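You operate a simulated robot arm through the tools that you are given. There is no shell and no other tool. Be economical: measure what you need, move in short steps, check, and stop when the job is done.

The job below is to be done with a simulated robot arm. You get a single attempt, and the scene is never put back.

## Task
Scoop 3 scoops of beads into the small bead box and store it in the bench drawer.
Fine: none spilt; scoop back, drawer shut. Set down upright: purple scoop.
Where things are to end (x, y in the base frame): small bead box within 0.06 m of [0.41, -0.75].

Only the result counts: the job must be done as asked and must still hold three seconds after the hand-in. Knocking over, shifting, dropping, spilling or breaking anything else fails it.

## Robot
A 7-joint arm with a three-finger gripper on a trunk, on a base that drives. Base frame: it is fixed to the floor where the robot stands at the start and does not move with it; the origin is under the middle of the robot, x ahead of it, y to its left, z up; the surface under the hand at the start is at about z = 0.9. Units: m, degrees, N and s.
With the tool pointing down near the work surface it reaches from about 0.42 to 0.92 m from the robot's upright axis, wherever it stands. Its first joint turns from -166.0 to 166.0 degrees. Places, roughly: bench drawer [0.4, -0.7, 0.7]; drawer top [0.5, -0.7, 0.7]. Payload 2.69 kg.
Tool frame: the origin (TCP) lies between the finger pads and is the grasp point; the fingertips stand 0.029 m ahead of it; z points along the fingers, y is the line along which they close. The gripper opens to 0.12 m. The gripper's body begins 0.078 m behind the TCP.
Orientation is that of the tool frame in the base frame, as [roll, pitch, yaw] about the fixed x, y, z axes, in that order (R = Rz(yaw) Ry(pitch) Rx(roll)). With the fingers straight down and closing along the base's y, the tool's x points along the base's -x, its y along +y and its z along -z.

## Interface
- The arm moves only by the tool apply_moves. Its arguments are lists of equal length, an entry for each row: "linear": the shift along the base's x, y, z in m, a list of three; "rot": the turn, a rotation vector about the base's x, y, z in degrees, a list of three; "claw": the closure in counts, from 0 (fully open) to 255 (shut). In form: {"linear": [[x, y, z], ...], "rot": [[rx, ry, rz], ...], "claw": [claw, ...]}. A call has 1 to 12 rows; each row shifts and turns the commanded pose from where the row before left it. Rows are played at 5 a second. More than 0.05 m and 8.6 degrees between two rows, or a gripper value outside its range, and nothing of the call is played. A pose out of reach is approached as far as the arm can. The call stops where the force on the tool passes 90 N (or 10 N more than at its start, if that is more) or the arm is blocked; 0.2 s more then pass. Each finger halts on what it meets, pressing with about 21 N; the grip force reading is that of the motor and also rises with nothing between the fingers. The clock runs only during rows and for 0.2 s after the last one: add rows that do not move to give the fingers time. The reply holds the time, the measured pose of the TCP, the force on the tool along the base axes, the opening and the grip force, in the units named above and with some noise, with the torque about the TCP (base axes, N m) and any sound that the robot's microphone picked up.
- Cameras (640 x 400 px; columns grow to the right, rows downward): "scene" is now at [0.242, -0.0491, 1.3268]; the picture's right is [-0.56, -0.83, 0.00], its down [-0.56, 0.37, -0.74] and it looks along [0.61, -0.41, -0.67] (base axes); focal length 229 px, centre (320, 200). "wrist" rides on the gripper at [0.063, 0, -0.104] in the tool frame; the picture's right is [0.00, 1.00, 0.00], its down [-0.83, 0.00, -0.56] and it looks along [-0.56, 0.00, 0.83] (tool axes); focal length 275 px, centre (320, 200). There is no depth. A picture from a camera that has moved, and an enlarged one, comes with that camera's place and axes in the base frame and with its lens. The place of the scene camera against the robot may be out by one fixed shift of up to 0.025 m in any direction.
- capture(camera): a new picture of that camera. It takes no simulated time.
- slide_trunk(by): slides the trunk up (or, below 0, down) by that many m; the arm and the scene camera ride with it, the base frame stays. It gives what a move gives, with no picture.
- drive_base(legs): drives the robot by 1 to 6 legs, each [ahead, left, turn to the left] in m, m and degrees, along the robot's own axes; the way and the turn of a leg run together, so that a leg with both is an arc; at most 1.5 m and 180 degrees a leg. The arm and the cameras ride along, it lands a little off, and it stops where it bumps. It gives what a move gives.
- head_to(pan, tilt): turns the head with the scene camera to pan (to the left, within 86 degrees either way) and tilt (down, from -29 to 69), counted from straight ahead of the robot. It gives what a move gives.
- zoom(camera, box): a new picture of the part [left, top, right, bottom] of that camera's present view, enlarged. It takes no simulated time.
- sign_off(): hands the job in; it is judged then, once.

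Go step by step. Nothing tells you exact positions but the pictures and the camera data: compare them with the known pose of the tool, close in by small moves and look again before you grip or let go. The budget is 120 turns and 98 pictures, counting those below and the enlarged ones. Unless the task says otherwise, let go and move clear before handing in.

The tools are called after ">>>" as a command line: name --argument value ..., lists and objects as JSON in quotes. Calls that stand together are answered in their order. apply_moves: Moves the arm, as the interface text tells. Its arguments: {"type":"object","properties":{"linear":{"type":"array"},"rot":{"type":"array"},"claw":{"type":"array"}},"required":["linear","rot","claw"]} The other tools are called the same way: slide_trunk (by) slides the trunk up or down; drive_base (legs) drives the base; head_to (pan, tilt) turns the head that bears the scene camera; capture (camera) takes a picture; zoom (camera, box) takes an enlarged picture of a part of a camera's view; sign_off () hands the job in.

At the start:

```text
clock: 0.0
position: [0.5479, -0.4269, 1.0834]
orientation: [175.2, 0.3, -179.7]
ft_force: [-0.2, 0.2, 0.2]
wrist_torque: [0.01, 0.03, -0.03]
grip_width: 0.1199
gripper_force: 0.1
trunk travel left (down, up): [-0.575, 0.038]
robot x, y, heading: [0.0007, 0.0017, -0.3]
head pan, tilt: [-33.8, 42.3]
```

scene: 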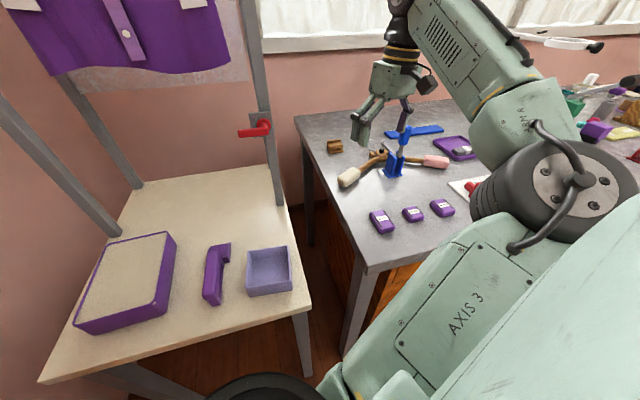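
wrist: 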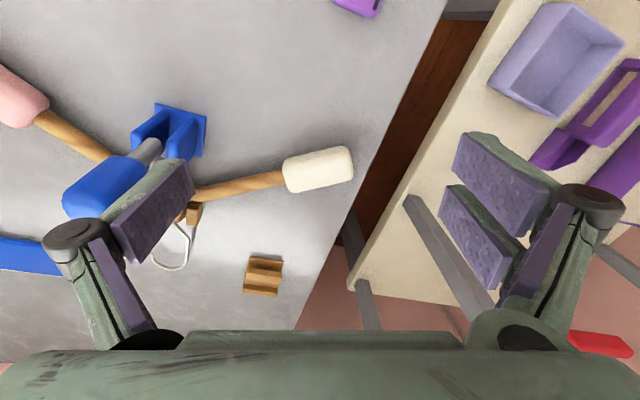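

I see a table on the left with a big purple tray (probably beads), a purple scoop and a lavender box; the bench is on the right. I'll look closer.

>>> zoom --camera "scene" --box '[40, 200, 340, 388]'

>>> zoom --camera "scene" --box '[280, 80, 640, 305]'

```text
2.13 times, centred on (190, 294) of scene
camera zoom: at [0.242, -0.0491, 1.3268], right [-0.56, -0.83, 0.0], down [-0.56, 0.37, -0.74], along [0.61, -0.41, -0.67], focal length 487 px, centre (597, 0)
```

zoom: 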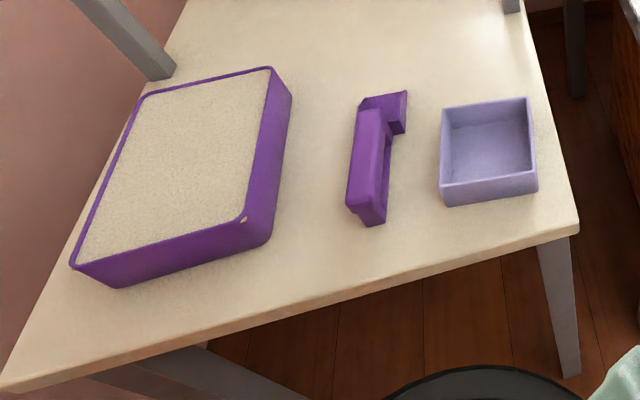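

```text
1.78 times, centred on (460, 192) of scene
camera zoom: at [0.242, -0.0491, 1.3268], right [-0.56, -0.83, 0.0], down [-0.56, 0.37, -0.74], along [0.61, -0.41, -0.67], focal length 407 px, centre (71, 213)
```

zoom: 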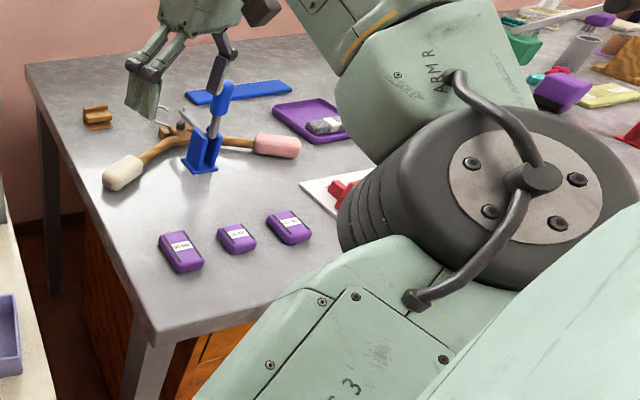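

The lavender box sits near (0.55, -0.11) and the drawer lies under the bench to the right. I'll look around with the head, first at the drawer, then the table.

>>> head_to --pan -75 --tilt 55

>>> capture --camera "scene"

>>> head_to --pan 15 --tilt 50

>>> capture --camera "scene"

```text
clock: 1.1
position: [0.5468, -0.4269, 1.0799]
orientation: [175.0, 0.2, -179.8]
ft_force: [0.5, 1.0, 0.3]
wrist_torque: [-0.02, -0.04, -0.02]
grip_width: 0.1199
gripper_force: 0.0
trunk travel left (down, up): [-0.575, 0.038]
robot x, y, heading: [-0.0019, -0.0007, -0.1]
head pan, tilt: [-75.0, 55.0]
```

```text
93 pictures are left
camera scene: at [0.1914, -0.0723, 1.3095], right [-0.97, -0.26, 0.0], down [-0.21, 0.79, -0.57], along [0.15, -0.55, -0.82], focal length 229 px, centre (320, 200)
```

scene: 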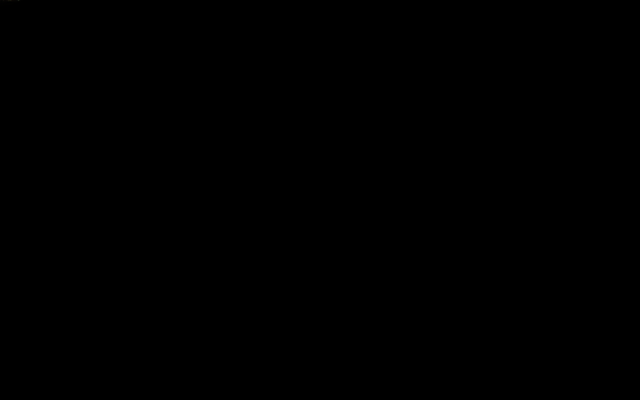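

```text
clock: 2.7
position: [0.5475, -0.4271, 1.08]
orientation: [174.9, 0.2, -179.9]
ft_force: [0.4, 0.1, -0.6]
wrist_torque: [0.0, -0.01, -0.02]
grip_width: 0.12
gripper_force: 0.0
trunk travel left (down, up): [-0.575, 0.038]
robot x, y, heading: [0.001, -0.0003, 0.1]
head pan, tilt: [15.0, 50.0]
```

```text
92 pictures are left
camera scene: at [0.2471, 0.0172, 1.316], right [0.26, -0.97, 0.0], down [-0.74, -0.2, -0.64], along [0.62, 0.17, -0.77], focal length 229 px, centre (320, 200)
```

scene: 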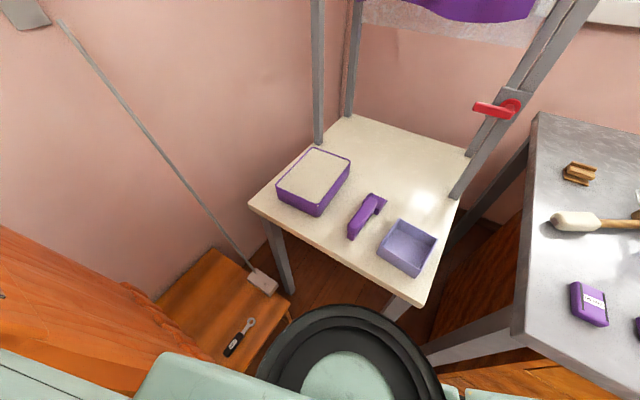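

The table is in clear view now. I'll zoom in on the bead tray, scoop and box.

>>> zoom --camera "scene" --box '[240, 110, 480, 310]'

>>> head_to --pan -8 --tilt 66

>>> capture --camera "scene"

```text
2.00 times, centred on (360, 210) of scene
camera zoom: at [0.2471, 0.0172, 1.316], right [0.26, -0.97, 0.0], down [-0.74, -0.2, -0.64], along [0.62, 0.17, -0.77], focal length 458 px, centre (240, 180)
```

zoom: 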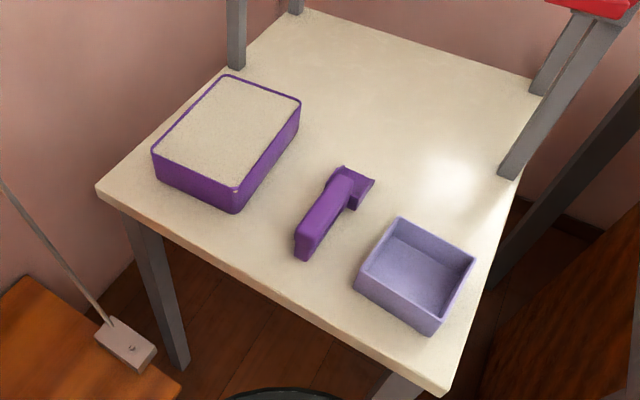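

```text
clock: 3.6
position: [0.5467, -0.4272, 1.0803]
orientation: [175.0, 0.2, -179.8]
ft_force: [0.1, 0.2, -0.8]
wrist_torque: [-0.03, 0.03, 0.0]
grip_width: 0.1201
gripper_force: 0.1
trunk travel left (down, up): [-0.575, 0.038]
robot x, y, heading: [-0.0015, 0.0002, 0.2]
head pan, tilt: [-8.0, 66.0]
```

```text
90 pictures are left
camera scene: at [0.2316, -0.0109, 1.2969], right [-0.14, -0.99, 0.0], down [-0.9, 0.13, -0.41], along [0.4, -0.06, -0.91], focal length 229 px, centre (320, 200)
```

scene: 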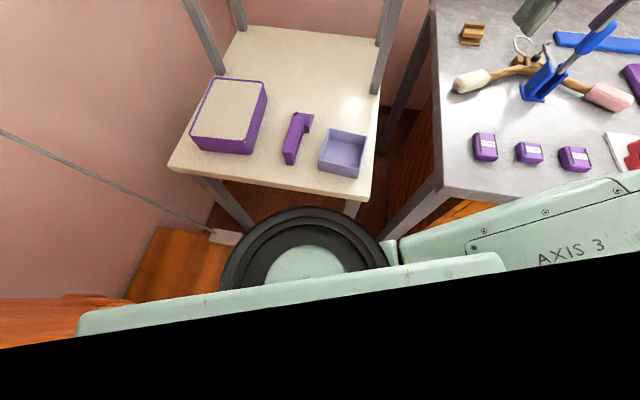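

Table and items: box ~(0.55,-0.11), scoop ~(0.61,0.0), bead tray ~(0.69,0.15), table top near z 0.8. I'll move the arm over the table to view with the wrist camera.

>>> apply_moves --linear '[[-0.009, 0.043, 0.004], [-0.009, 0.043, 0.004], [-0.009, 0.043, 0.004], [-0.009, 0.043, 0.004], [-0.009, 0.043, 0.004], [-0.009, 0.043, 0.004], [-0.009, 0.043, 0.004], [-0.009, 0.043, 0.004], [-0.009, 0.043, 0.004], [-0.006, 0.043, 0.004], [0, 0, 0]]' --rot '[[-0.5, 0, 0], [-0.5, 0, 0], [-0.5, 0, 0], [-0.5, 0, 0], [-0.5, 0, 0], [-0.5, 0, 0], [-0.5, 0, 0], [-0.5, 0, 0], [-0.5, 0, 0], [-0.5, 0, 0], [0, 0, 0]]' --claw '[0, 0, 0, 0, 0, 0, 0, 0, 0, 0, 0]'

>>> capture --camera "wrist"

>>> head_to --pan -75 --tilt 50

>>> capture --camera "scene"

```text
clock: 6.0
position: [0.4594, 0.0052, 1.1215]
orientation: [-179.7, 0.2, -179.9]
ft_force: [-0.4, -0.6, 0.2]
wrist_torque: [-0.02, -0.02, 0.0]
grip_width: 0.1199
gripper_force: 0.0
trunk travel left (down, up): [-0.575, 0.038]
robot x, y, heading: [-0.0048, 0.0037, -0.0]
head pan, tilt: [-8.0, 66.0]
```

```text
89 pictures are left
camera wrist: at [0.397, 0.0064, 1.2259], right [-0.01, 1.0, 0.0], down [0.83, 0.01, 0.56], along [0.56, 0.0, -0.83], focal length 275 px, centre (320, 200)
```

wrist: 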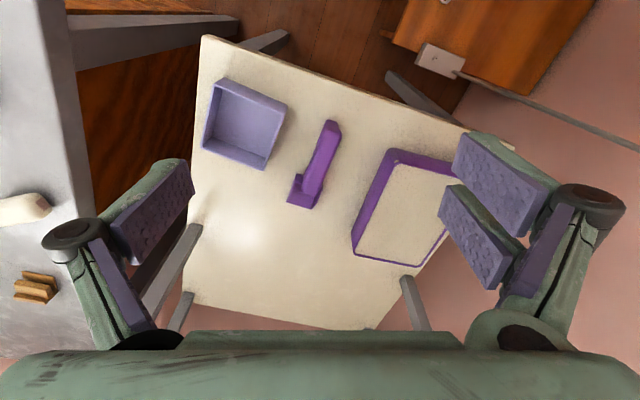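

```text
clock: 7.4
position: [0.4593, 0.0047, 1.1211]
orientation: [-179.8, 0.3, -180.0]
ft_force: [0.5, -0.1, 0.0]
wrist_torque: [0.01, -0.01, -0.02]
grip_width: 0.1199
gripper_force: 0.0
trunk travel left (down, up): [-0.575, 0.038]
robot x, y, heading: [-0.0026, -0.0003, -0.2]
head pan, tilt: [-75.0, 50.0]
```

```text
88 pictures are left
camera scene: at [0.1927, -0.0771, 1.316], right [-0.97, -0.26, 0.0], down [-0.2, 0.74, -0.64], along [0.17, -0.62, -0.77], focal length 229 px, centre (320, 200)
```

scene: 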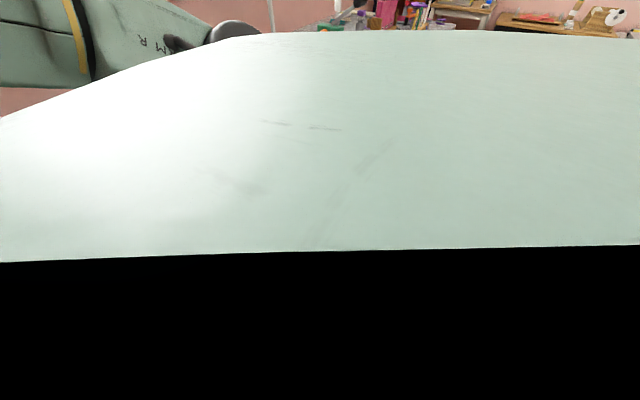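

>>> zoom --camera "wrist" --box '[190, 60, 460, 270]'

>>> head_to --pan 15 --tilt 45

>>> capture --camera "scene"

```text
1.90 times, centred on (325, 165) of wrist
camera zoom: at [0.3973, 0.006, 1.2259], right [-0.01, 1.0, 0.0], down [0.83, 0.01, 0.56], along [0.56, 0.0, -0.83], focal length 524 px, centre (310, 267)
```

zoom: 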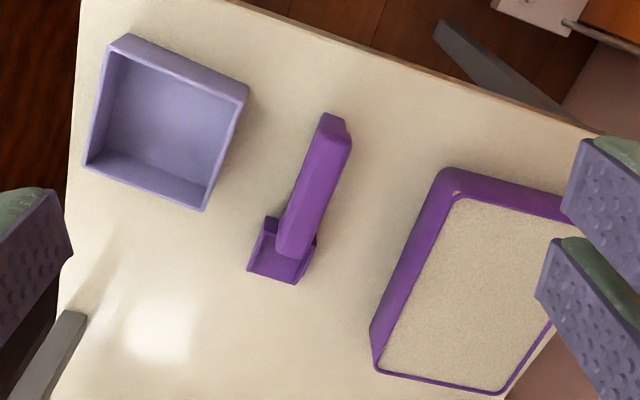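

```text
clock: 9.0
position: [0.4597, 0.0058, 1.1208]
orientation: [-179.6, 0.2, -179.9]
ft_force: [0.6, 0.3, -0.8]
wrist_torque: [0.03, -0.03, -0.04]
grip_width: 0.1202
gripper_force: 0.1
trunk travel left (down, up): [-0.575, 0.038]
robot x, y, heading: [0.0026, -0.0018, 0.1]
head pan, tilt: [15.0, 45.0]
```

```text
86 pictures are left
camera scene: at [0.2513, 0.0183, 1.3229], right [0.26, -0.97, 0.0], down [-0.68, -0.18, -0.71], along [0.68, 0.18, -0.71], focal length 229 px, centre (320, 200)
```

scene: 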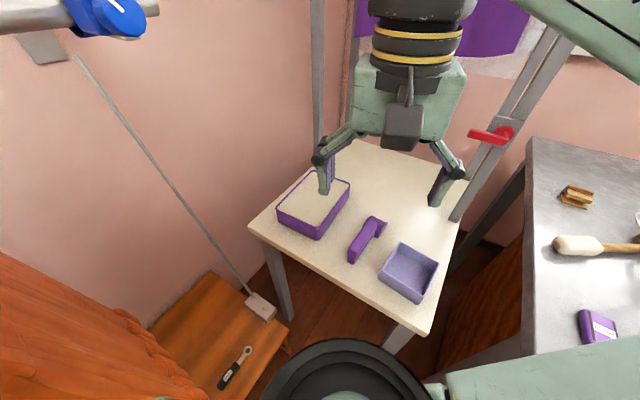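

Scoop axis runs from about (0.52,0.02) (handle) to (0.68,-0.03) (bowl), about -18 degrees. I'll zoom for its shape from the scene camera.

>>> zoom --camera "scene" --box '[320, 190, 448, 310]'

>>> zoom --camera "wrist" --box '[280, 110, 360, 215]'

```text
3.33 times, centred on (384, 250) of scene
camera zoom: at [0.2513, 0.0183, 1.3229], right [0.26, -0.97, 0.0], down [-0.68, -0.18, -0.71], along [0.68, 0.18, -0.71], focal length 763 px, centre (107, 33)
```

zoom: 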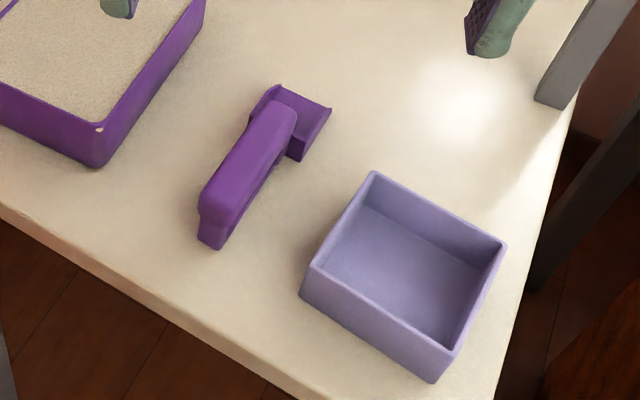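

```text
3.81 times, centred on (320, 162) of wrist
camera zoom: at [0.3973, 0.006, 1.2259], right [-0.01, 1.0, 0.0], down [0.83, 0.01, 0.56], along [0.56, 0.0, -0.83], focal length 1049 px, centre (320, 343)
```

zoom: 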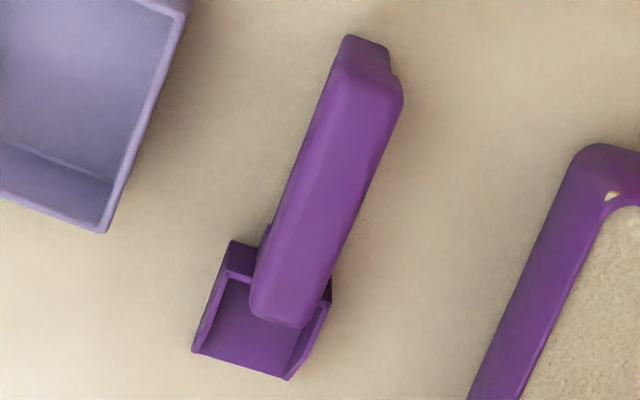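

>>> apply_moves --linear '[[0.029, 0, -0.035], [0.029, 0, -0.035], [0.029, 0, -0.035], [0.028, 0, -0.035], [0, 0, 0]]' --rot '[[0, 0, -4.5], [0, 0, -4.5], [0, 0, -4.5], [0, 0, -4.5], [0, 0, 0]]' --claw '[0, 0, 0, 0, 0]'

>>> capture --camera "wrist"

>>> capture --camera "scene"

```text
clock: 10.2
position: [0.5753, -0.0008, 0.982]
orientation: [-179.6, 0.2, 162.0]
ft_force: [0.1, -0.3, 0.2]
wrist_torque: [0.02, -0.02, -0.02]
grip_width: 0.1201
gripper_force: 0.1
trunk travel left (down, up): [-0.575, 0.038]
robot x, y, heading: [-0.0032, 0.0023, 0.1]
head pan, tilt: [15.0, 45.0]
```

```text
83 pictures are left
camera wrist: at [0.5166, 0.02, 1.0865], right [0.3, 0.95, -0.01], down [0.79, -0.25, 0.56], along [0.53, -0.17, -0.83], focal length 275 px, centre (320, 200)
```

wrist: 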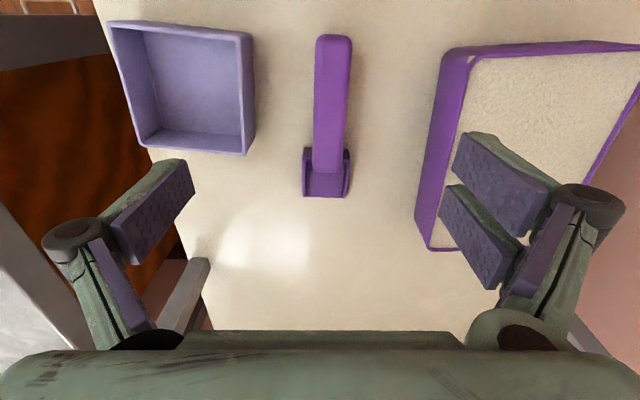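

```text
82 pictures are left
camera scene: at [0.2511, 0.0184, 1.323], right [0.26, -0.97, 0.0], down [-0.68, -0.18, -0.71], along [0.68, 0.18, -0.71], focal length 229 px, centre (320, 200)
```

scene: 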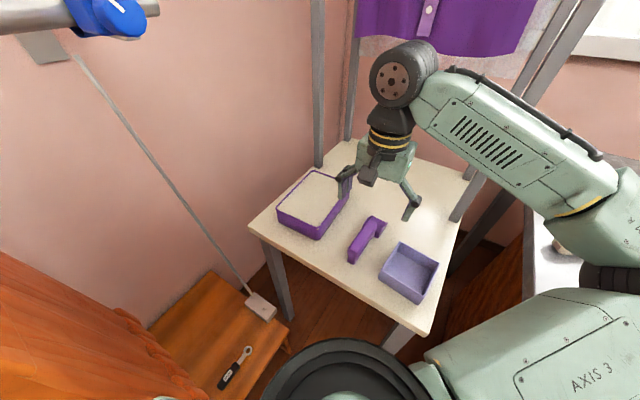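

The gripper is aligned with the scoop; the handle is 8 mm off to the left and the box lies close to the right finger. I'll narrow the gripper to ~0.07 m, shift and lower to just above the handle.

>>> apply_moves --linear '[[0.0024, 0.0076, 0], [0, 0, 0], [0, 0, 0], [0, 0, -0.035], [0, 0, -0.035], [0, 0, 0]]' --rot '[[0, 0, 0], [0, 0, 0], [0, 0, 0], [0, 0, 0], [0, 0, 0], [0, 0, 0]]' --claw '[106, 106, 106, 106, 106, 106]'

>>> capture --camera "wrist"

>>> zoom --camera "scene" --box '[300, 150, 460, 280]'

```text
clock: 11.6
position: [0.5776, 0.0075, 0.9115]
orientation: [-179.7, 0.2, 162.2]
ft_force: [-0.5, 0.1, -0.7]
wrist_torque: [-0.02, -0.02, -0.01]
grip_width: 0.0701
gripper_force: 0.1
trunk travel left (down, up): [-0.575, 0.038]
robot x, y, heading: [0.0003, -0.0031, -0.1]
head pan, tilt: [15.0, 45.0]
```

```text
81 pictures are left
camera wrist: at [0.5177, 0.0296, 1.0156], right [0.3, 0.95, 0.0], down [0.79, -0.25, 0.56], along [0.53, -0.17, -0.83], focal length 275 px, centre (320, 200)
```

wrist: 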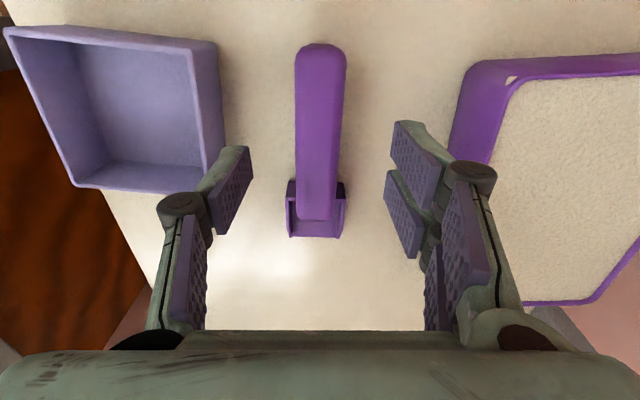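

```text
3.08 times, centred on (380, 215) of scene
camera zoom: at [0.2512, 0.0184, 1.323], right [0.26, -0.97, 0.0], down [-0.68, -0.18, -0.71], along [0.68, 0.18, -0.71], focal length 705 px, centre (135, 154)
```

zoom: 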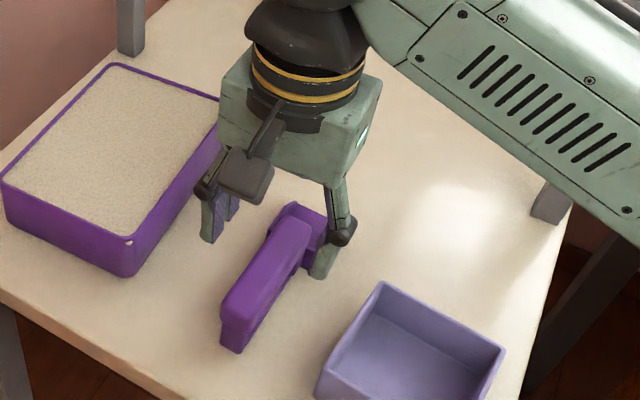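

Handle is centred between the fingers, handle top is at about z 0.863. I'll lower to z 0.850 and close.

>>> apply_moves --linear '[[0, 0, -0.03], [0, 0, -0.02], [0, 0, -0.0115], [0, 0, 0], [0, 0, 0], [0, 0, 0], [0, 0, 0], [0, 0, 0]]' --rot '[[0, 0, 0], [0, 0, 0], [0, 0, 0], [0, 0, 0], [0, 0, 0], [0, 0, 0], [0, 0, 0], [0, 0, 0]]' --claw '[106, 106, 106, 106, 255, 255, 255, 255]'

>>> capture --camera "wrist"

>>> zoom --camera "scene" --box '[300, 150, 460, 280]'

```text
clock: 13.4
position: [0.579, 0.0088, 0.8591]
orientation: [-178.5, 1.6, 162.2]
ft_force: [1.1, 0.4, 4.3]
wrist_torque: [0.08, 0.12, 0.02]
grip_width: 0.0273
gripper_force: 21.2
trunk travel left (down, up): [-0.575, 0.038]
robot x, y, heading: [-0.0026, 0.004, 0.1]
head pan, tilt: [15.0, 45.0]
```

```text
79 pictures are left
camera wrist: at [0.5168, 0.0323, 0.9615], right [0.3, 0.95, -0.02], down [0.78, -0.23, 0.58], along [0.55, -0.19, -0.81], focal length 275 px, centre (320, 200)
```

wrist: 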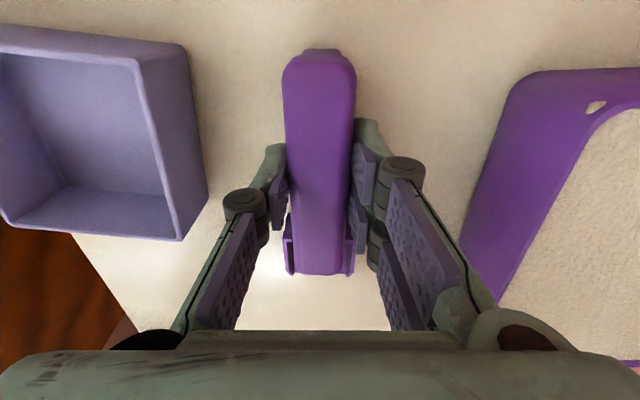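

```text
3.08 times, centred on (380, 215) of scene
camera zoom: at [0.2486, 0.0208, 1.3244], right [0.26, -0.97, 0.0], down [-0.68, -0.18, -0.71], along [0.69, 0.18, -0.71], focal length 705 px, centre (135, 154)
```

zoom: 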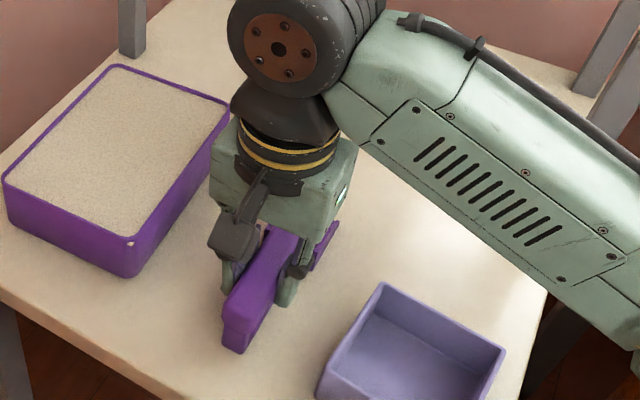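

The handle is gripped (0.027 m wide); fingertips seem to touch the table, so the table is near z 0.83. I'll lift gently and look.

>>> apply_moves --linear '[[0, 0, 0.012], [0, 0, 0.03], [0, 0, 0.04], [0, 0, 0.04], [0, 0, 0]]' --rot '[[0, 0, 0], [0, 0, 0], [0, 0, 0], [0, 0, 0], [0, 0, 0]]' --claw '[255, 255, 255, 255, 255]'

>>> capture --camera "wrist"

>>> capture --camera "scene"

```text
clock: 14.6
position: [0.5752, 0.0116, 0.9716]
orientation: [-179.8, 0.1, 162.1]
ft_force: [0.3, -0.3, 0.3]
wrist_torque: [0.0, 0.0, 0.02]
grip_width: 0.0003
gripper_force: 21.0
trunk travel left (down, up): [-0.575, 0.038]
robot x, y, heading: [-0.0006, 0.0009, -0.0]
head pan, tilt: [15.0, 45.0]
```

```text
77 pictures are left
camera wrist: at [0.5155, 0.0316, 1.0752], right [0.3, 0.95, 0.0], down [0.79, -0.25, 0.56], along [0.53, -0.17, -0.83], focal length 275 px, centre (320, 200)
```

wrist: 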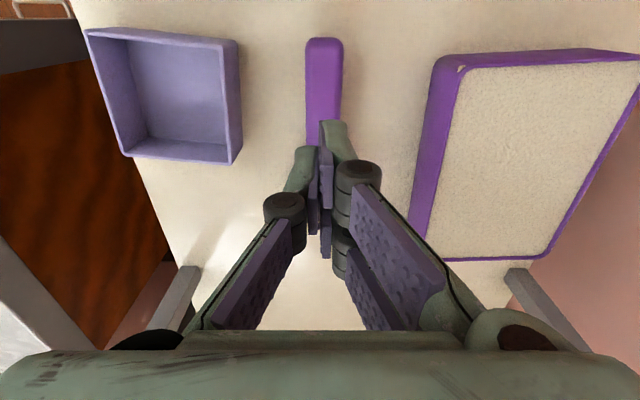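

```text
76 pictures are left
camera scene: at [0.2514, 0.0184, 1.3227], right [0.26, -0.97, 0.0], down [-0.68, -0.18, -0.71], along [0.68, 0.18, -0.71], focal length 229 px, centre (320, 200)
```

scene: 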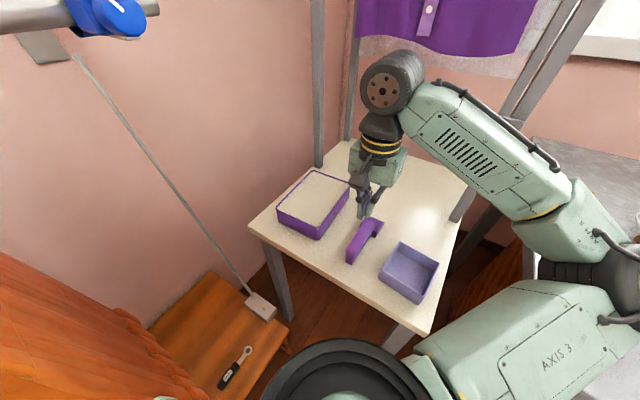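

The grip slipped off: the fingers only held the top of the handle. I'll reopen, lower carefully and check the height before closing.

>>> apply_moves --linear '[[0, 0, 0], [0, 0, 0], [0, 0, 0], [0.0008, 0.0025, -0.04], [0, 0, -0.04], [0, 0, -0.03], [0, 0, -0.01], [0, 0, 0], [0, 0, 0]]' --rot '[[0, 0, 0], [0, 0, 0], [0, 0, 0], [0, 0, 0], [0, 0, 0], [0, 0, 0], [0, 0, 0], [0, 0, 0], [0, 0, 0]]' --claw '[120, 120, 120, 120, 120, 120, 120, 120, 120]'

>>> capture --camera "wrist"

```text
clock: 16.6
position: [0.5816, 0.012, 0.8686]
orientation: [-177.7, 2.6, 162.7]
ft_force: [-0.7, 0.6, 0.2]
wrist_torque: [0.0, -0.01, -0.01]
grip_width: 0.0634
gripper_force: 0.1
trunk travel left (down, up): [-0.575, 0.038]
robot x, y, heading: [-0.0014, 0.0003, -0.0]
head pan, tilt: [15.0, 45.0]
```

```text
75 pictures are left
camera wrist: at [0.518, 0.0371, 0.9696], right [0.29, 0.95, -0.04], down [0.78, -0.21, 0.59], along [0.56, -0.21, -0.8], focal length 275 px, centre (320, 200)
```

wrist: 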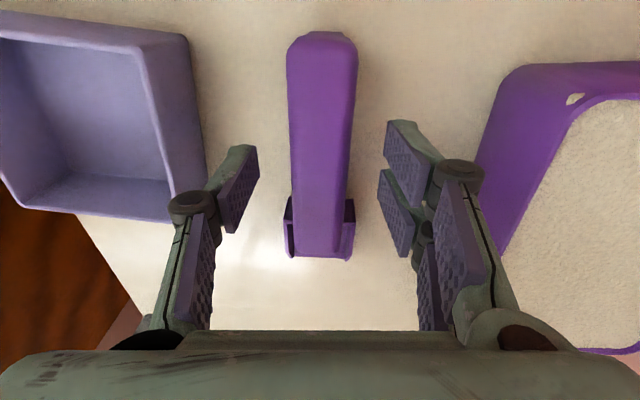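

There is no contact; the arm is out of reach at this height (trunk too high). I'll raise the arm and lower the trunk by the same amount or so.

>>> apply_moves --linear '[[0, 0, 0.04], [0, 0, 0.04], [0, 0, 0.05], [0, 0, 0.05], [0, 0, 0]]' --rot '[[0, 0, 0], [0, 0, 0], [0, 0, 0], [0, 0, 0], [0, 0, 0]]' --claw '[120, 120, 120, 120, 120]'

>>> slide_trunk --by -0.12

>>> capture --camera "wrist"

```text
clock: 17.8
position: [0.5777, 0.0102, 1.0315]
orientation: [-179.9, 0.1, 162.1]
ft_force: [-0.1, 0.5, 0.0]
wrist_torque: [-0.02, 0.02, -0.01]
grip_width: 0.0635
gripper_force: 0.0
trunk travel left (down, up): [-0.575, 0.038]
robot x, y, heading: [0.0031, 0.0015, 0.1]
head pan, tilt: [15.0, 45.0]
```

```text
clock: 19.3
position: [0.5785, 0.0095, 0.9135]
orientation: [-179.7, 0.2, 162.2]
ft_force: [-0.3, 0.1, -0.5]
wrist_torque: [-0.01, 0.02, 0.01]
grip_width: 0.0635
gripper_force: 0.1
trunk travel left (down, up): [-0.455, 0.158]
robot x, y, heading: [-0.0018, 0.0013, -0.1]
head pan, tilt: [15.0, 45.0]
```

```text
74 pictures are left
camera wrist: at [0.519, 0.0307, 1.017], right [0.3, 0.95, 0.0], down [0.79, -0.25, 0.56], along [0.53, -0.17, -0.83], focal length 275 px, centre (320, 200)
```

wrist: 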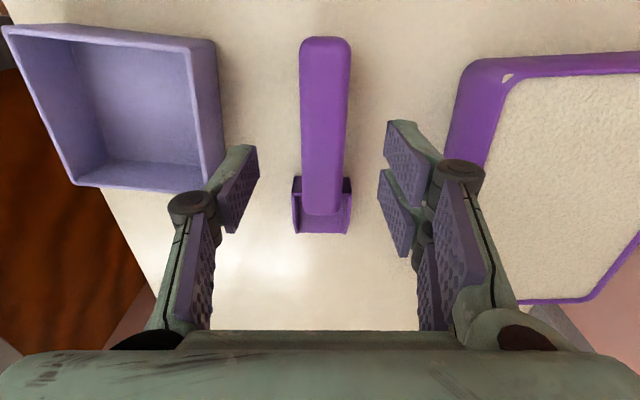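

>>> apply_moves --linear '[[0.0008, 0.0025, -0.03], [0, 0, -0.02], [0, 0, -0.0135], [0, 0, 0], [0, 0, 0]]' --rot '[[0, 0, 0], [0, 0, 0], [0, 0, 0], [0, 0, 0], [0, 0, 0]]' --claw '[120, 120, 120, 120, 120]'

>>> capture --camera "wrist"

>>> zoom --camera "scene" --box '[290, 110, 450, 240]'

```text
clock: 20.7
position: [0.5757, 0.0141, 0.8739]
orientation: [-176.0, 5.2, 162.6]
ft_force: [-0.4, 0.1, 0.3]
wrist_torque: [-0.02, -0.03, -0.04]
grip_width: 0.0635
gripper_force: 0.0
trunk travel left (down, up): [-0.455, 0.158]
robot x, y, heading: [0.0019, 0.0009, 0.2]
head pan, tilt: [15.0, 45.0]
stopped in row 5: the arm was blocked; the commanded pose is now the measured one
```

```text
73 pictures are left
camera wrist: at [0.5093, 0.0438, 0.9717], right [0.3, 0.95, -0.07], down [0.75, -0.19, 0.63], along [0.58, -0.24, -0.77], focal length 275 px, centre (320, 200)
```

wrist: 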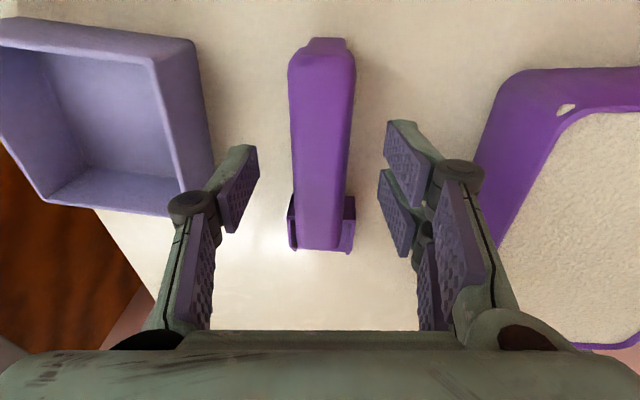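

```text
3.08 times, centred on (370, 175) of scene
camera zoom: at [0.2444, 0.023, 1.2046], right [0.26, -0.97, 0.01], down [-0.68, -0.19, -0.71], along [0.69, 0.18, -0.7], focal length 705 px, centre (166, 277)
```

zoom: 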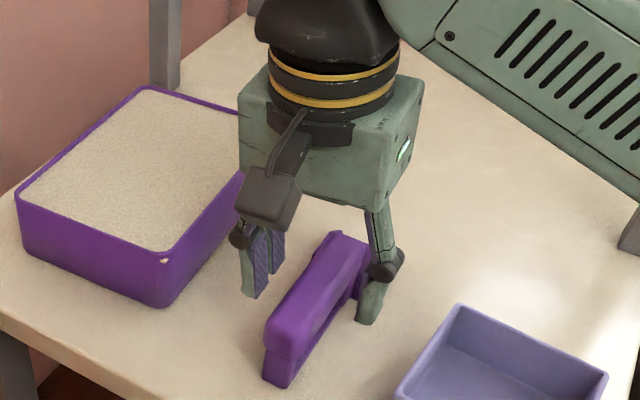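

Something other than the hand is blocking (no force on the tool). I'll look at the whole arm before moving again.

>>> capture --camera "scene"

>>> head_to --pan -15 --tilt 50

>>> capture --camera "scene"

```text
71 pictures are left
camera scene: at [0.2444, 0.023, 1.2046], right [0.26, -0.97, 0.01], down [-0.68, -0.19, -0.71], along [0.69, 0.18, -0.7], focal length 229 px, centre (320, 200)
```

scene: 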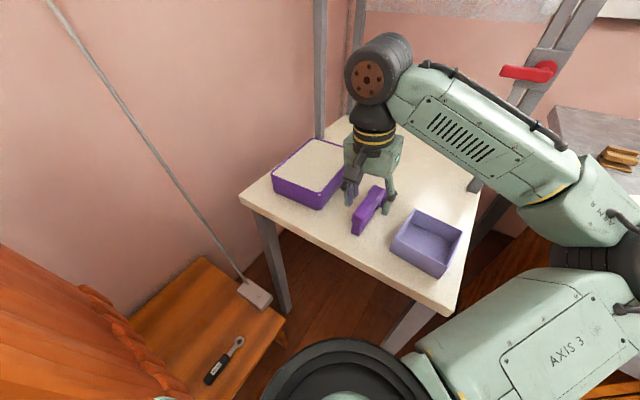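

```text
clock: 21.7
position: [0.5765, 0.0149, 0.8735]
orientation: [-176.0, 5.2, 162.6]
ft_force: [0.3, 0.7, -0.7]
wrist_torque: [-0.01, 0.02, 0.03]
grip_width: 0.0635
gripper_force: 0.1
trunk travel left (down, up): [-0.455, 0.158]
robot x, y, heading: [-0.0, 0.001, -0.1]
head pan, tilt: [-15.0, 50.0]
```

```text
70 pictures are left
camera scene: at [0.2405, -0.0177, 1.1983], right [-0.26, -0.97, 0.0], down [-0.73, 0.19, -0.65], along [0.63, -0.17, -0.76], focal length 229 px, centre (320, 200)
```

scene: 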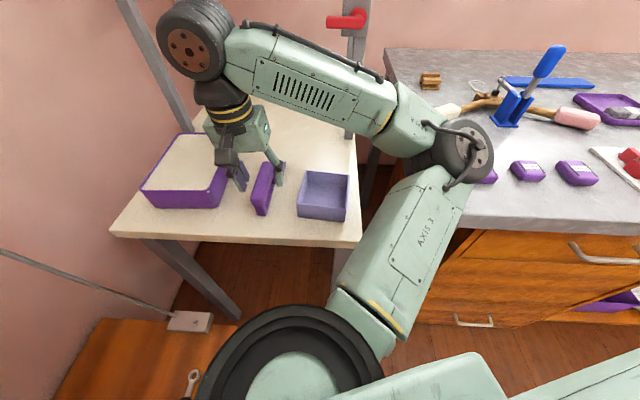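

The elbow is over the bench corner and likely rubbing on it. I'll raise the arm straight up and check surroundings to reposition the base.

>>> apply_moves --linear '[[0, 0, 0.04], [0, 0, 0.04], [0, 0, 0.04], [0, 0, 0.04], [0, 0, 0]]' --rot '[[0, 0, 0], [0, 0, 0], [0, 0, 0], [0, 0, 0], [0, 0, 0]]' --claw '[120, 120, 120, 120, 120]'

>>> slide_trunk --by 0.12

>>> capture --camera "scene"

>>> head_to --pan 60 --tilt 45

>>> capture --camera "scene"

```text
clock: 22.9
position: [0.5809, 0.0119, 1.0221]
orientation: [-177.0, 3.8, 162.4]
ft_force: [-1.1, -0.2, -0.3]
wrist_torque: [0.03, 0.0, -0.01]
grip_width: 0.0635
gripper_force: 0.1
trunk travel left (down, up): [-0.455, 0.158]
robot x, y, heading: [-0.0002, 0.0009, -0.1]
head pan, tilt: [-15.0, 50.0]
```

```text
clock: 24.4
position: [0.5821, 0.0116, 1.1421]
orientation: [-176.8, 3.9, 162.5]
ft_force: [0.7, -0.4, -0.6]
wrist_torque: [0.0, 0.02, 0.03]
grip_width: 0.0635
gripper_force: 0.0
trunk travel left (down, up): [-0.575, 0.038]
robot x, y, heading: [-0.0016, 0.0007, 0.1]
head pan, tilt: [-15.0, 50.0]
```

```text
69 pictures are left
camera scene: at [0.2478, -0.0229, 1.3159], right [-0.26, -0.97, 0.0], down [-0.74, 0.2, -0.64], along [0.62, -0.17, -0.77], focal length 229 px, centre (320, 200)
```

scene: 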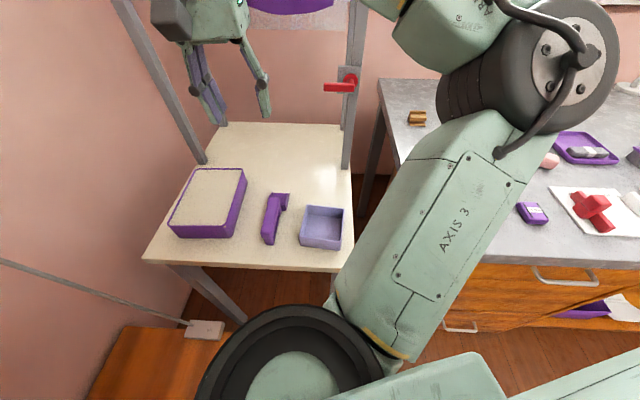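

```text
clock: 25.9
position: [0.5808, 0.0125, 1.1413]
orientation: [-176.8, 3.8, 162.6]
ft_force: [-0.5, 0.4, 0.1]
wrist_torque: [0.01, 0.04, 0.01]
grip_width: 0.0637
gripper_force: 0.0
trunk travel left (down, up): [-0.575, 0.038]
robot x, y, heading: [0.0025, 0.0012, -0.2]
head pan, tilt: [60.0, 45.0]
```

```text
68 pictures are left
camera scene: at [0.214, 0.0675, 1.3229], right [0.87, -0.5, 0.0], down [-0.35, -0.61, -0.71], along [0.35, 0.61, -0.71], focal length 229 px, centre (320, 200)
```

scene: 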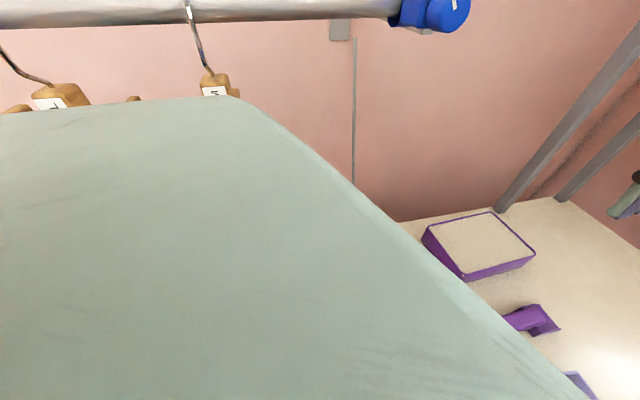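

The arm is too folded here, so its elbow sits over the bench corner. I'll back the base by 0.12 m with the arm raised, so the arm unfolds.

>>> drive_base --legs '[[-0.12, 0, 0]]'

>>> head_to --pan -10 --tilt 45

>>> capture --camera "scene"

```text
clock: 27.1
position: [0.4595, 0.0105, 1.1418]
orientation: [-176.8, 3.9, 162.4]
ft_force: [0.3, 0.2, -0.3]
wrist_torque: [0.0, -0.03, -0.02]
grip_width: 0.0635
gripper_force: 0.1
trunk travel left (down, up): [-0.575, 0.038]
robot x, y, heading: [-0.1188, -0.0015, -0.4]
head pan, tilt: [60.0, 45.0]
```

```text
clock: 28.5
position: [0.4606, 0.0098, 1.1409]
orientation: [-176.9, 3.8, 162.5]
ft_force: [0.1, 0.0, 0.5]
wrist_torque: [-0.04, 0.04, 0.02]
grip_width: 0.0639
gripper_force: 0.1
trunk travel left (down, up): [-0.575, 0.038]
robot x, y, heading: [-0.1196, -0.0009, 0.1]
head pan, tilt: [-10.0, 45.0]
```

```text
67 pictures are left
camera scene: at [0.1326, -0.0174, 1.3229], right [-0.17, -0.98, 0.0], down [-0.7, 0.12, -0.71], along [0.7, -0.12, -0.71], focal length 229 px, centre (320, 200)
```

scene: 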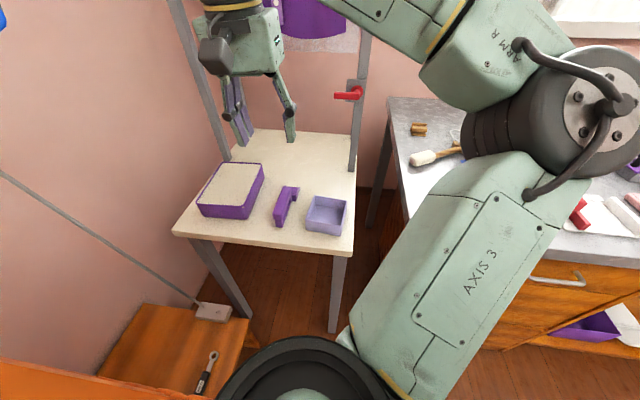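

>>> apply_moves --linear '[[0.039, 0, -0.04], [0.039, 0, -0.04], [0.039, 0, -0.04], [0, 0, 0]]' --rot '[[1.4, 0.88, 0], [1.4, 0.88, 0], [1.4, 0.88, 0], [0, 0, 0]]' --claw '[120, 120, 120, 120]'

>>> slide_trunk --by -0.1

>>> capture --camera "scene"

>>> capture --camera "wrist"

```text
refused: row 1 steps farther than a row can; nothing moved
```

```text
clock: 29.8
position: [0.4604, 0.0111, 1.0421]
orientation: [-176.7, 3.8, 162.3]
ft_force: [0.8, 0.5, 0.2]
wrist_torque: [-0.02, -0.02, 0.03]
grip_width: 0.0637
gripper_force: 0.0
trunk travel left (down, up): [-0.475, 0.138]
robot x, y, heading: [-0.1217, -0.0011, -0.0]
head pan, tilt: [-10.0, 45.0]
```

```text
66 pictures are left
camera scene: at [0.1325, -0.0174, 1.223], right [-0.18, -0.98, 0.0], down [-0.7, 0.12, -0.71], along [0.7, -0.12, -0.71], focal length 229 px, centre (320, 200)
```

scene: 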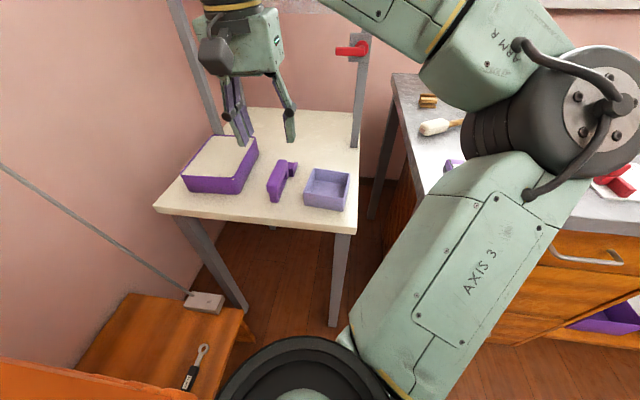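

```text
65 pictures are left
camera wrist: at [0.3962, 0.0379, 1.1425], right [0.3, 0.95, -0.06], down [0.77, -0.21, 0.61], along [0.57, -0.23, -0.79], focal length 275 px, centre (320, 200)
```

wrist: 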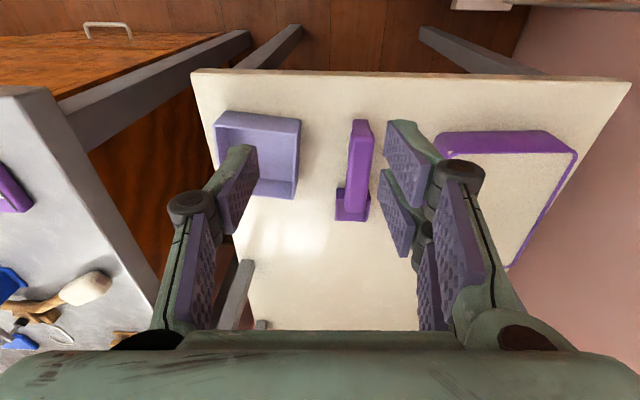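

>>> apply_moves --linear '[[0.0293, 0, -0.025], [0.0293, 0, -0.025], [0.0293, 0, -0.025], [0.0293, 0, -0.025], [0, 0, 0]]' --rot '[[1.05, 0.66, 0], [1.05, 0.66, 0], [1.05, 0.66, 0], [1.05, 0.66, 0], [0, 0, 0]]' --claw '[120, 120, 120, 120, 120]'

>>> capture --camera "wrist"

>>> capture --camera "scene"

```text
clock: 31.0
position: [0.5794, 0.0106, 0.9392]
orientation: [179.9, 0.0, 162.2]
ft_force: [1.4, -0.3, 0.0]
wrist_torque: [0.03, 0.02, 0.01]
grip_width: 0.0635
gripper_force: 0.1
trunk travel left (down, up): [-0.475, 0.138]
robot x, y, heading: [-0.1191, -0.002, -0.1]
head pan, tilt: [-10.0, 45.0]
```

```text
64 pictures are left
camera wrist: at [0.5201, 0.03, 1.0436], right [0.3, 0.95, 0.0], down [0.79, -0.25, 0.56], along [0.53, -0.17, -0.83], focal length 275 px, centre (320, 200)
```

wrist: 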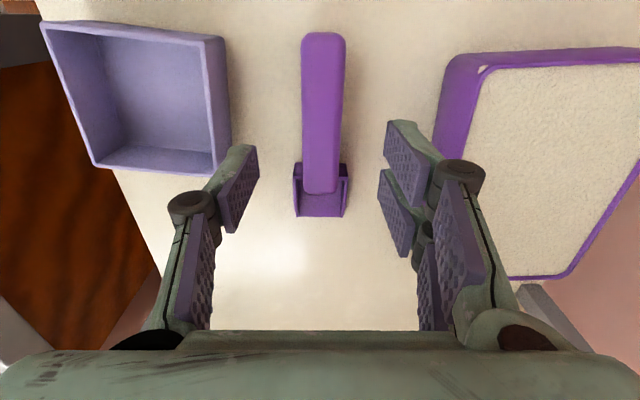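

```text
63 pictures are left
camera scene: at [0.1327, -0.0174, 1.2229], right [-0.18, -0.98, 0.0], down [-0.7, 0.12, -0.71], along [0.7, -0.12, -0.71], focal length 229 px, centre (320, 200)
```

scene: 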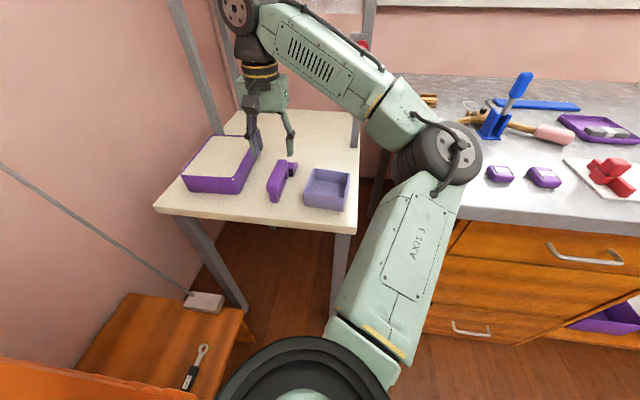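

The elbow is close to the bench corner; a higher trunk should keep it clear. I'll raise the trunk again and lower the hand from this farther stance.

>>> slide_trunk --by 0.1

>>> apply_moves --linear '[[0.0003, 0.001, -0.04], [0, 0, -0.04], [0, 0, -0.03], [0, 0, -0.03], [0, 0, 0]]' --rot '[[0, 0, 0], [0, 0, 0], [0, 0, 0], [0, 0, 0], [0, 0, 0]]' --claw '[120, 120, 120, 120, 120]'

>>> capture --camera "scene"

```text
clock: 32.4
position: [0.5791, 0.01, 1.0392]
orientation: [-180.0, 0.2, 162.3]
ft_force: [-0.1, 0.3, -0.3]
wrist_torque: [0.03, 0.0, 0.02]
grip_width: 0.0636
gripper_force: 0.0
trunk travel left (down, up): [-0.575, 0.038]
robot x, y, heading: [-0.1213, 0.0004, -0.2]
head pan, tilt: [-10.0, 45.0]
```

```text
clock: 33.6
position: [0.5795, 0.011, 0.8993]
orientation: [-179.9, 0.1, 162.2]
ft_force: [0.2, -0.3, -0.8]
wrist_torque: [0.03, -0.02, -0.01]
grip_width: 0.0635
gripper_force: 0.0
trunk travel left (down, up): [-0.575, 0.038]
robot x, y, heading: [-0.1229, -0.001, 0.1]
head pan, tilt: [-10.0, 45.0]
```

```text
62 pictures are left
camera scene: at [0.1326, -0.0174, 1.323], right [-0.18, -0.98, 0.0], down [-0.7, 0.12, -0.71], along [0.7, -0.12, -0.71], focal length 229 px, centre (320, 200)
```

scene: 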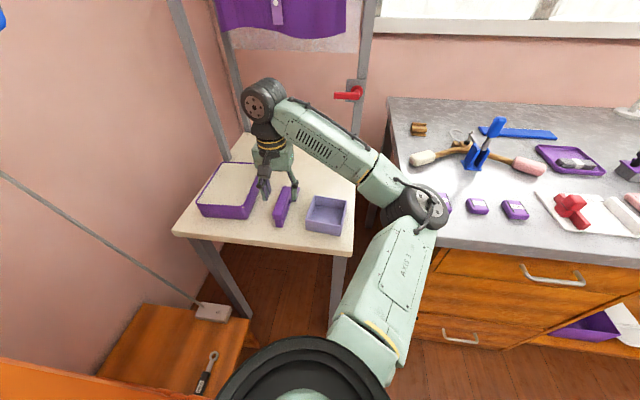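

The elbow drops as the hand goes low relative to the trunk, so a much lower trunk with the hand relatively higher should lift the elbow off the bench. I'll do that in two stages.

>>> apply_moves --linear '[[0, 0, 0.04], [0, 0, 0.045], [0, 0, 0.045], [0, 0, 0.045], [0, 0, 0]]' --rot '[[0, 0, 0], [0, 0, 0], [0, 0, 0], [0, 0, 0], [0, 0, 0]]' --claw '[120, 120, 120, 120, 120]'

>>> slide_trunk --by -0.15

>>> apply_moves --linear '[[0, 0, 0.04], [0, 0, 0.04], [0, 0, 0.04], [0, 0, 0.04], [0, 0, 0]]' --rot '[[0, 0, 0], [0, 0, 0], [0, 0, 0], [0, 0, 0], [0, 0, 0]]' --claw '[120, 120, 120, 120, 120]'

>>> slide_trunk --by -0.15

>>> capture --camera "scene"

>>> capture --camera "wrist"

```text
clock: 34.8
position: [0.5813, 0.0119, 1.0729]
orientation: [180.0, 0.0, 162.3]
ft_force: [-0.1, 0.3, -0.7]
wrist_torque: [-0.03, 0.01, 0.02]
grip_width: 0.0636
gripper_force: 0.1
trunk travel left (down, up): [-0.575, 0.038]
robot x, y, heading: [-0.1211, 0.0015, -0.1]
head pan, tilt: [-10.0, 45.0]
```

```text
clock: 36.5
position: [0.5801, 0.013, 0.9228]
orientation: [180.0, 0.1, 162.3]
ft_force: [-0.1, -0.1, -0.1]
wrist_torque: [0.03, -0.06, -0.02]
grip_width: 0.0635
gripper_force: 0.0
trunk travel left (down, up): [-0.425, 0.188]
robot x, y, heading: [-0.1193, 0.0022, -0.1]
head pan, tilt: [-10.0, 45.0]
```

```text
clock: 37.7
position: [0.5755, 0.0127, 0.9944]
orientation: [179.9, 0.2, 162.3]
ft_force: [0.0, -0.1, -0.1]
wrist_torque: [-0.01, 0.0, 0.01]
grip_width: 0.0634
gripper_force: 0.0
out of reach, approached as far as the arm can: row 2, 3, 4
trunk travel left (down, up): [-0.425, 0.188]
robot x, y, heading: [-0.1197, -0.0004, -0.1]
head pan, tilt: [-10.0, 45.0]
```

```text
clock: 39.5
position: [0.5765, 0.0125, 0.8444]
orientation: [179.9, 0.0, 162.2]
ft_force: [0.7, -0.6, 0.4]
wrist_torque: [0.01, -0.02, 0.0]
grip_width: 0.0635
gripper_force: 0.0
trunk travel left (down, up): [-0.275, 0.338]
robot x, y, heading: [-0.1227, -0.0006, -0.2]
head pan, tilt: [-10.0, 45.0]
```

```text
61 pictures are left
camera scene: at [0.1326, -0.0174, 1.023], right [-0.18, -0.98, 0.0], down [-0.7, 0.12, -0.71], along [0.7, -0.12, -0.71], focal length 229 px, centre (320, 200)
```

scene: 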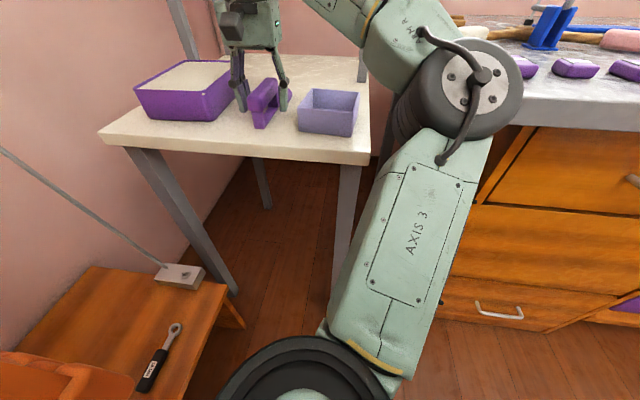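

```text
60 pictures are left
camera wrist: at [0.5174, 0.0329, 0.9491], right [0.3, 0.95, 0.0], down [0.79, -0.25, 0.56], along [0.53, -0.17, -0.83], focal length 275 px, centre (320, 200)
```

wrist: 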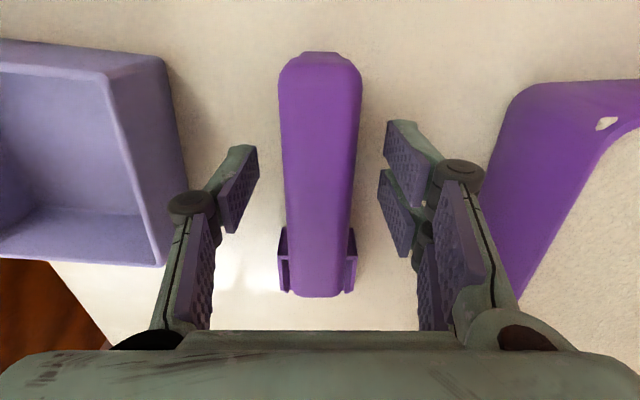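

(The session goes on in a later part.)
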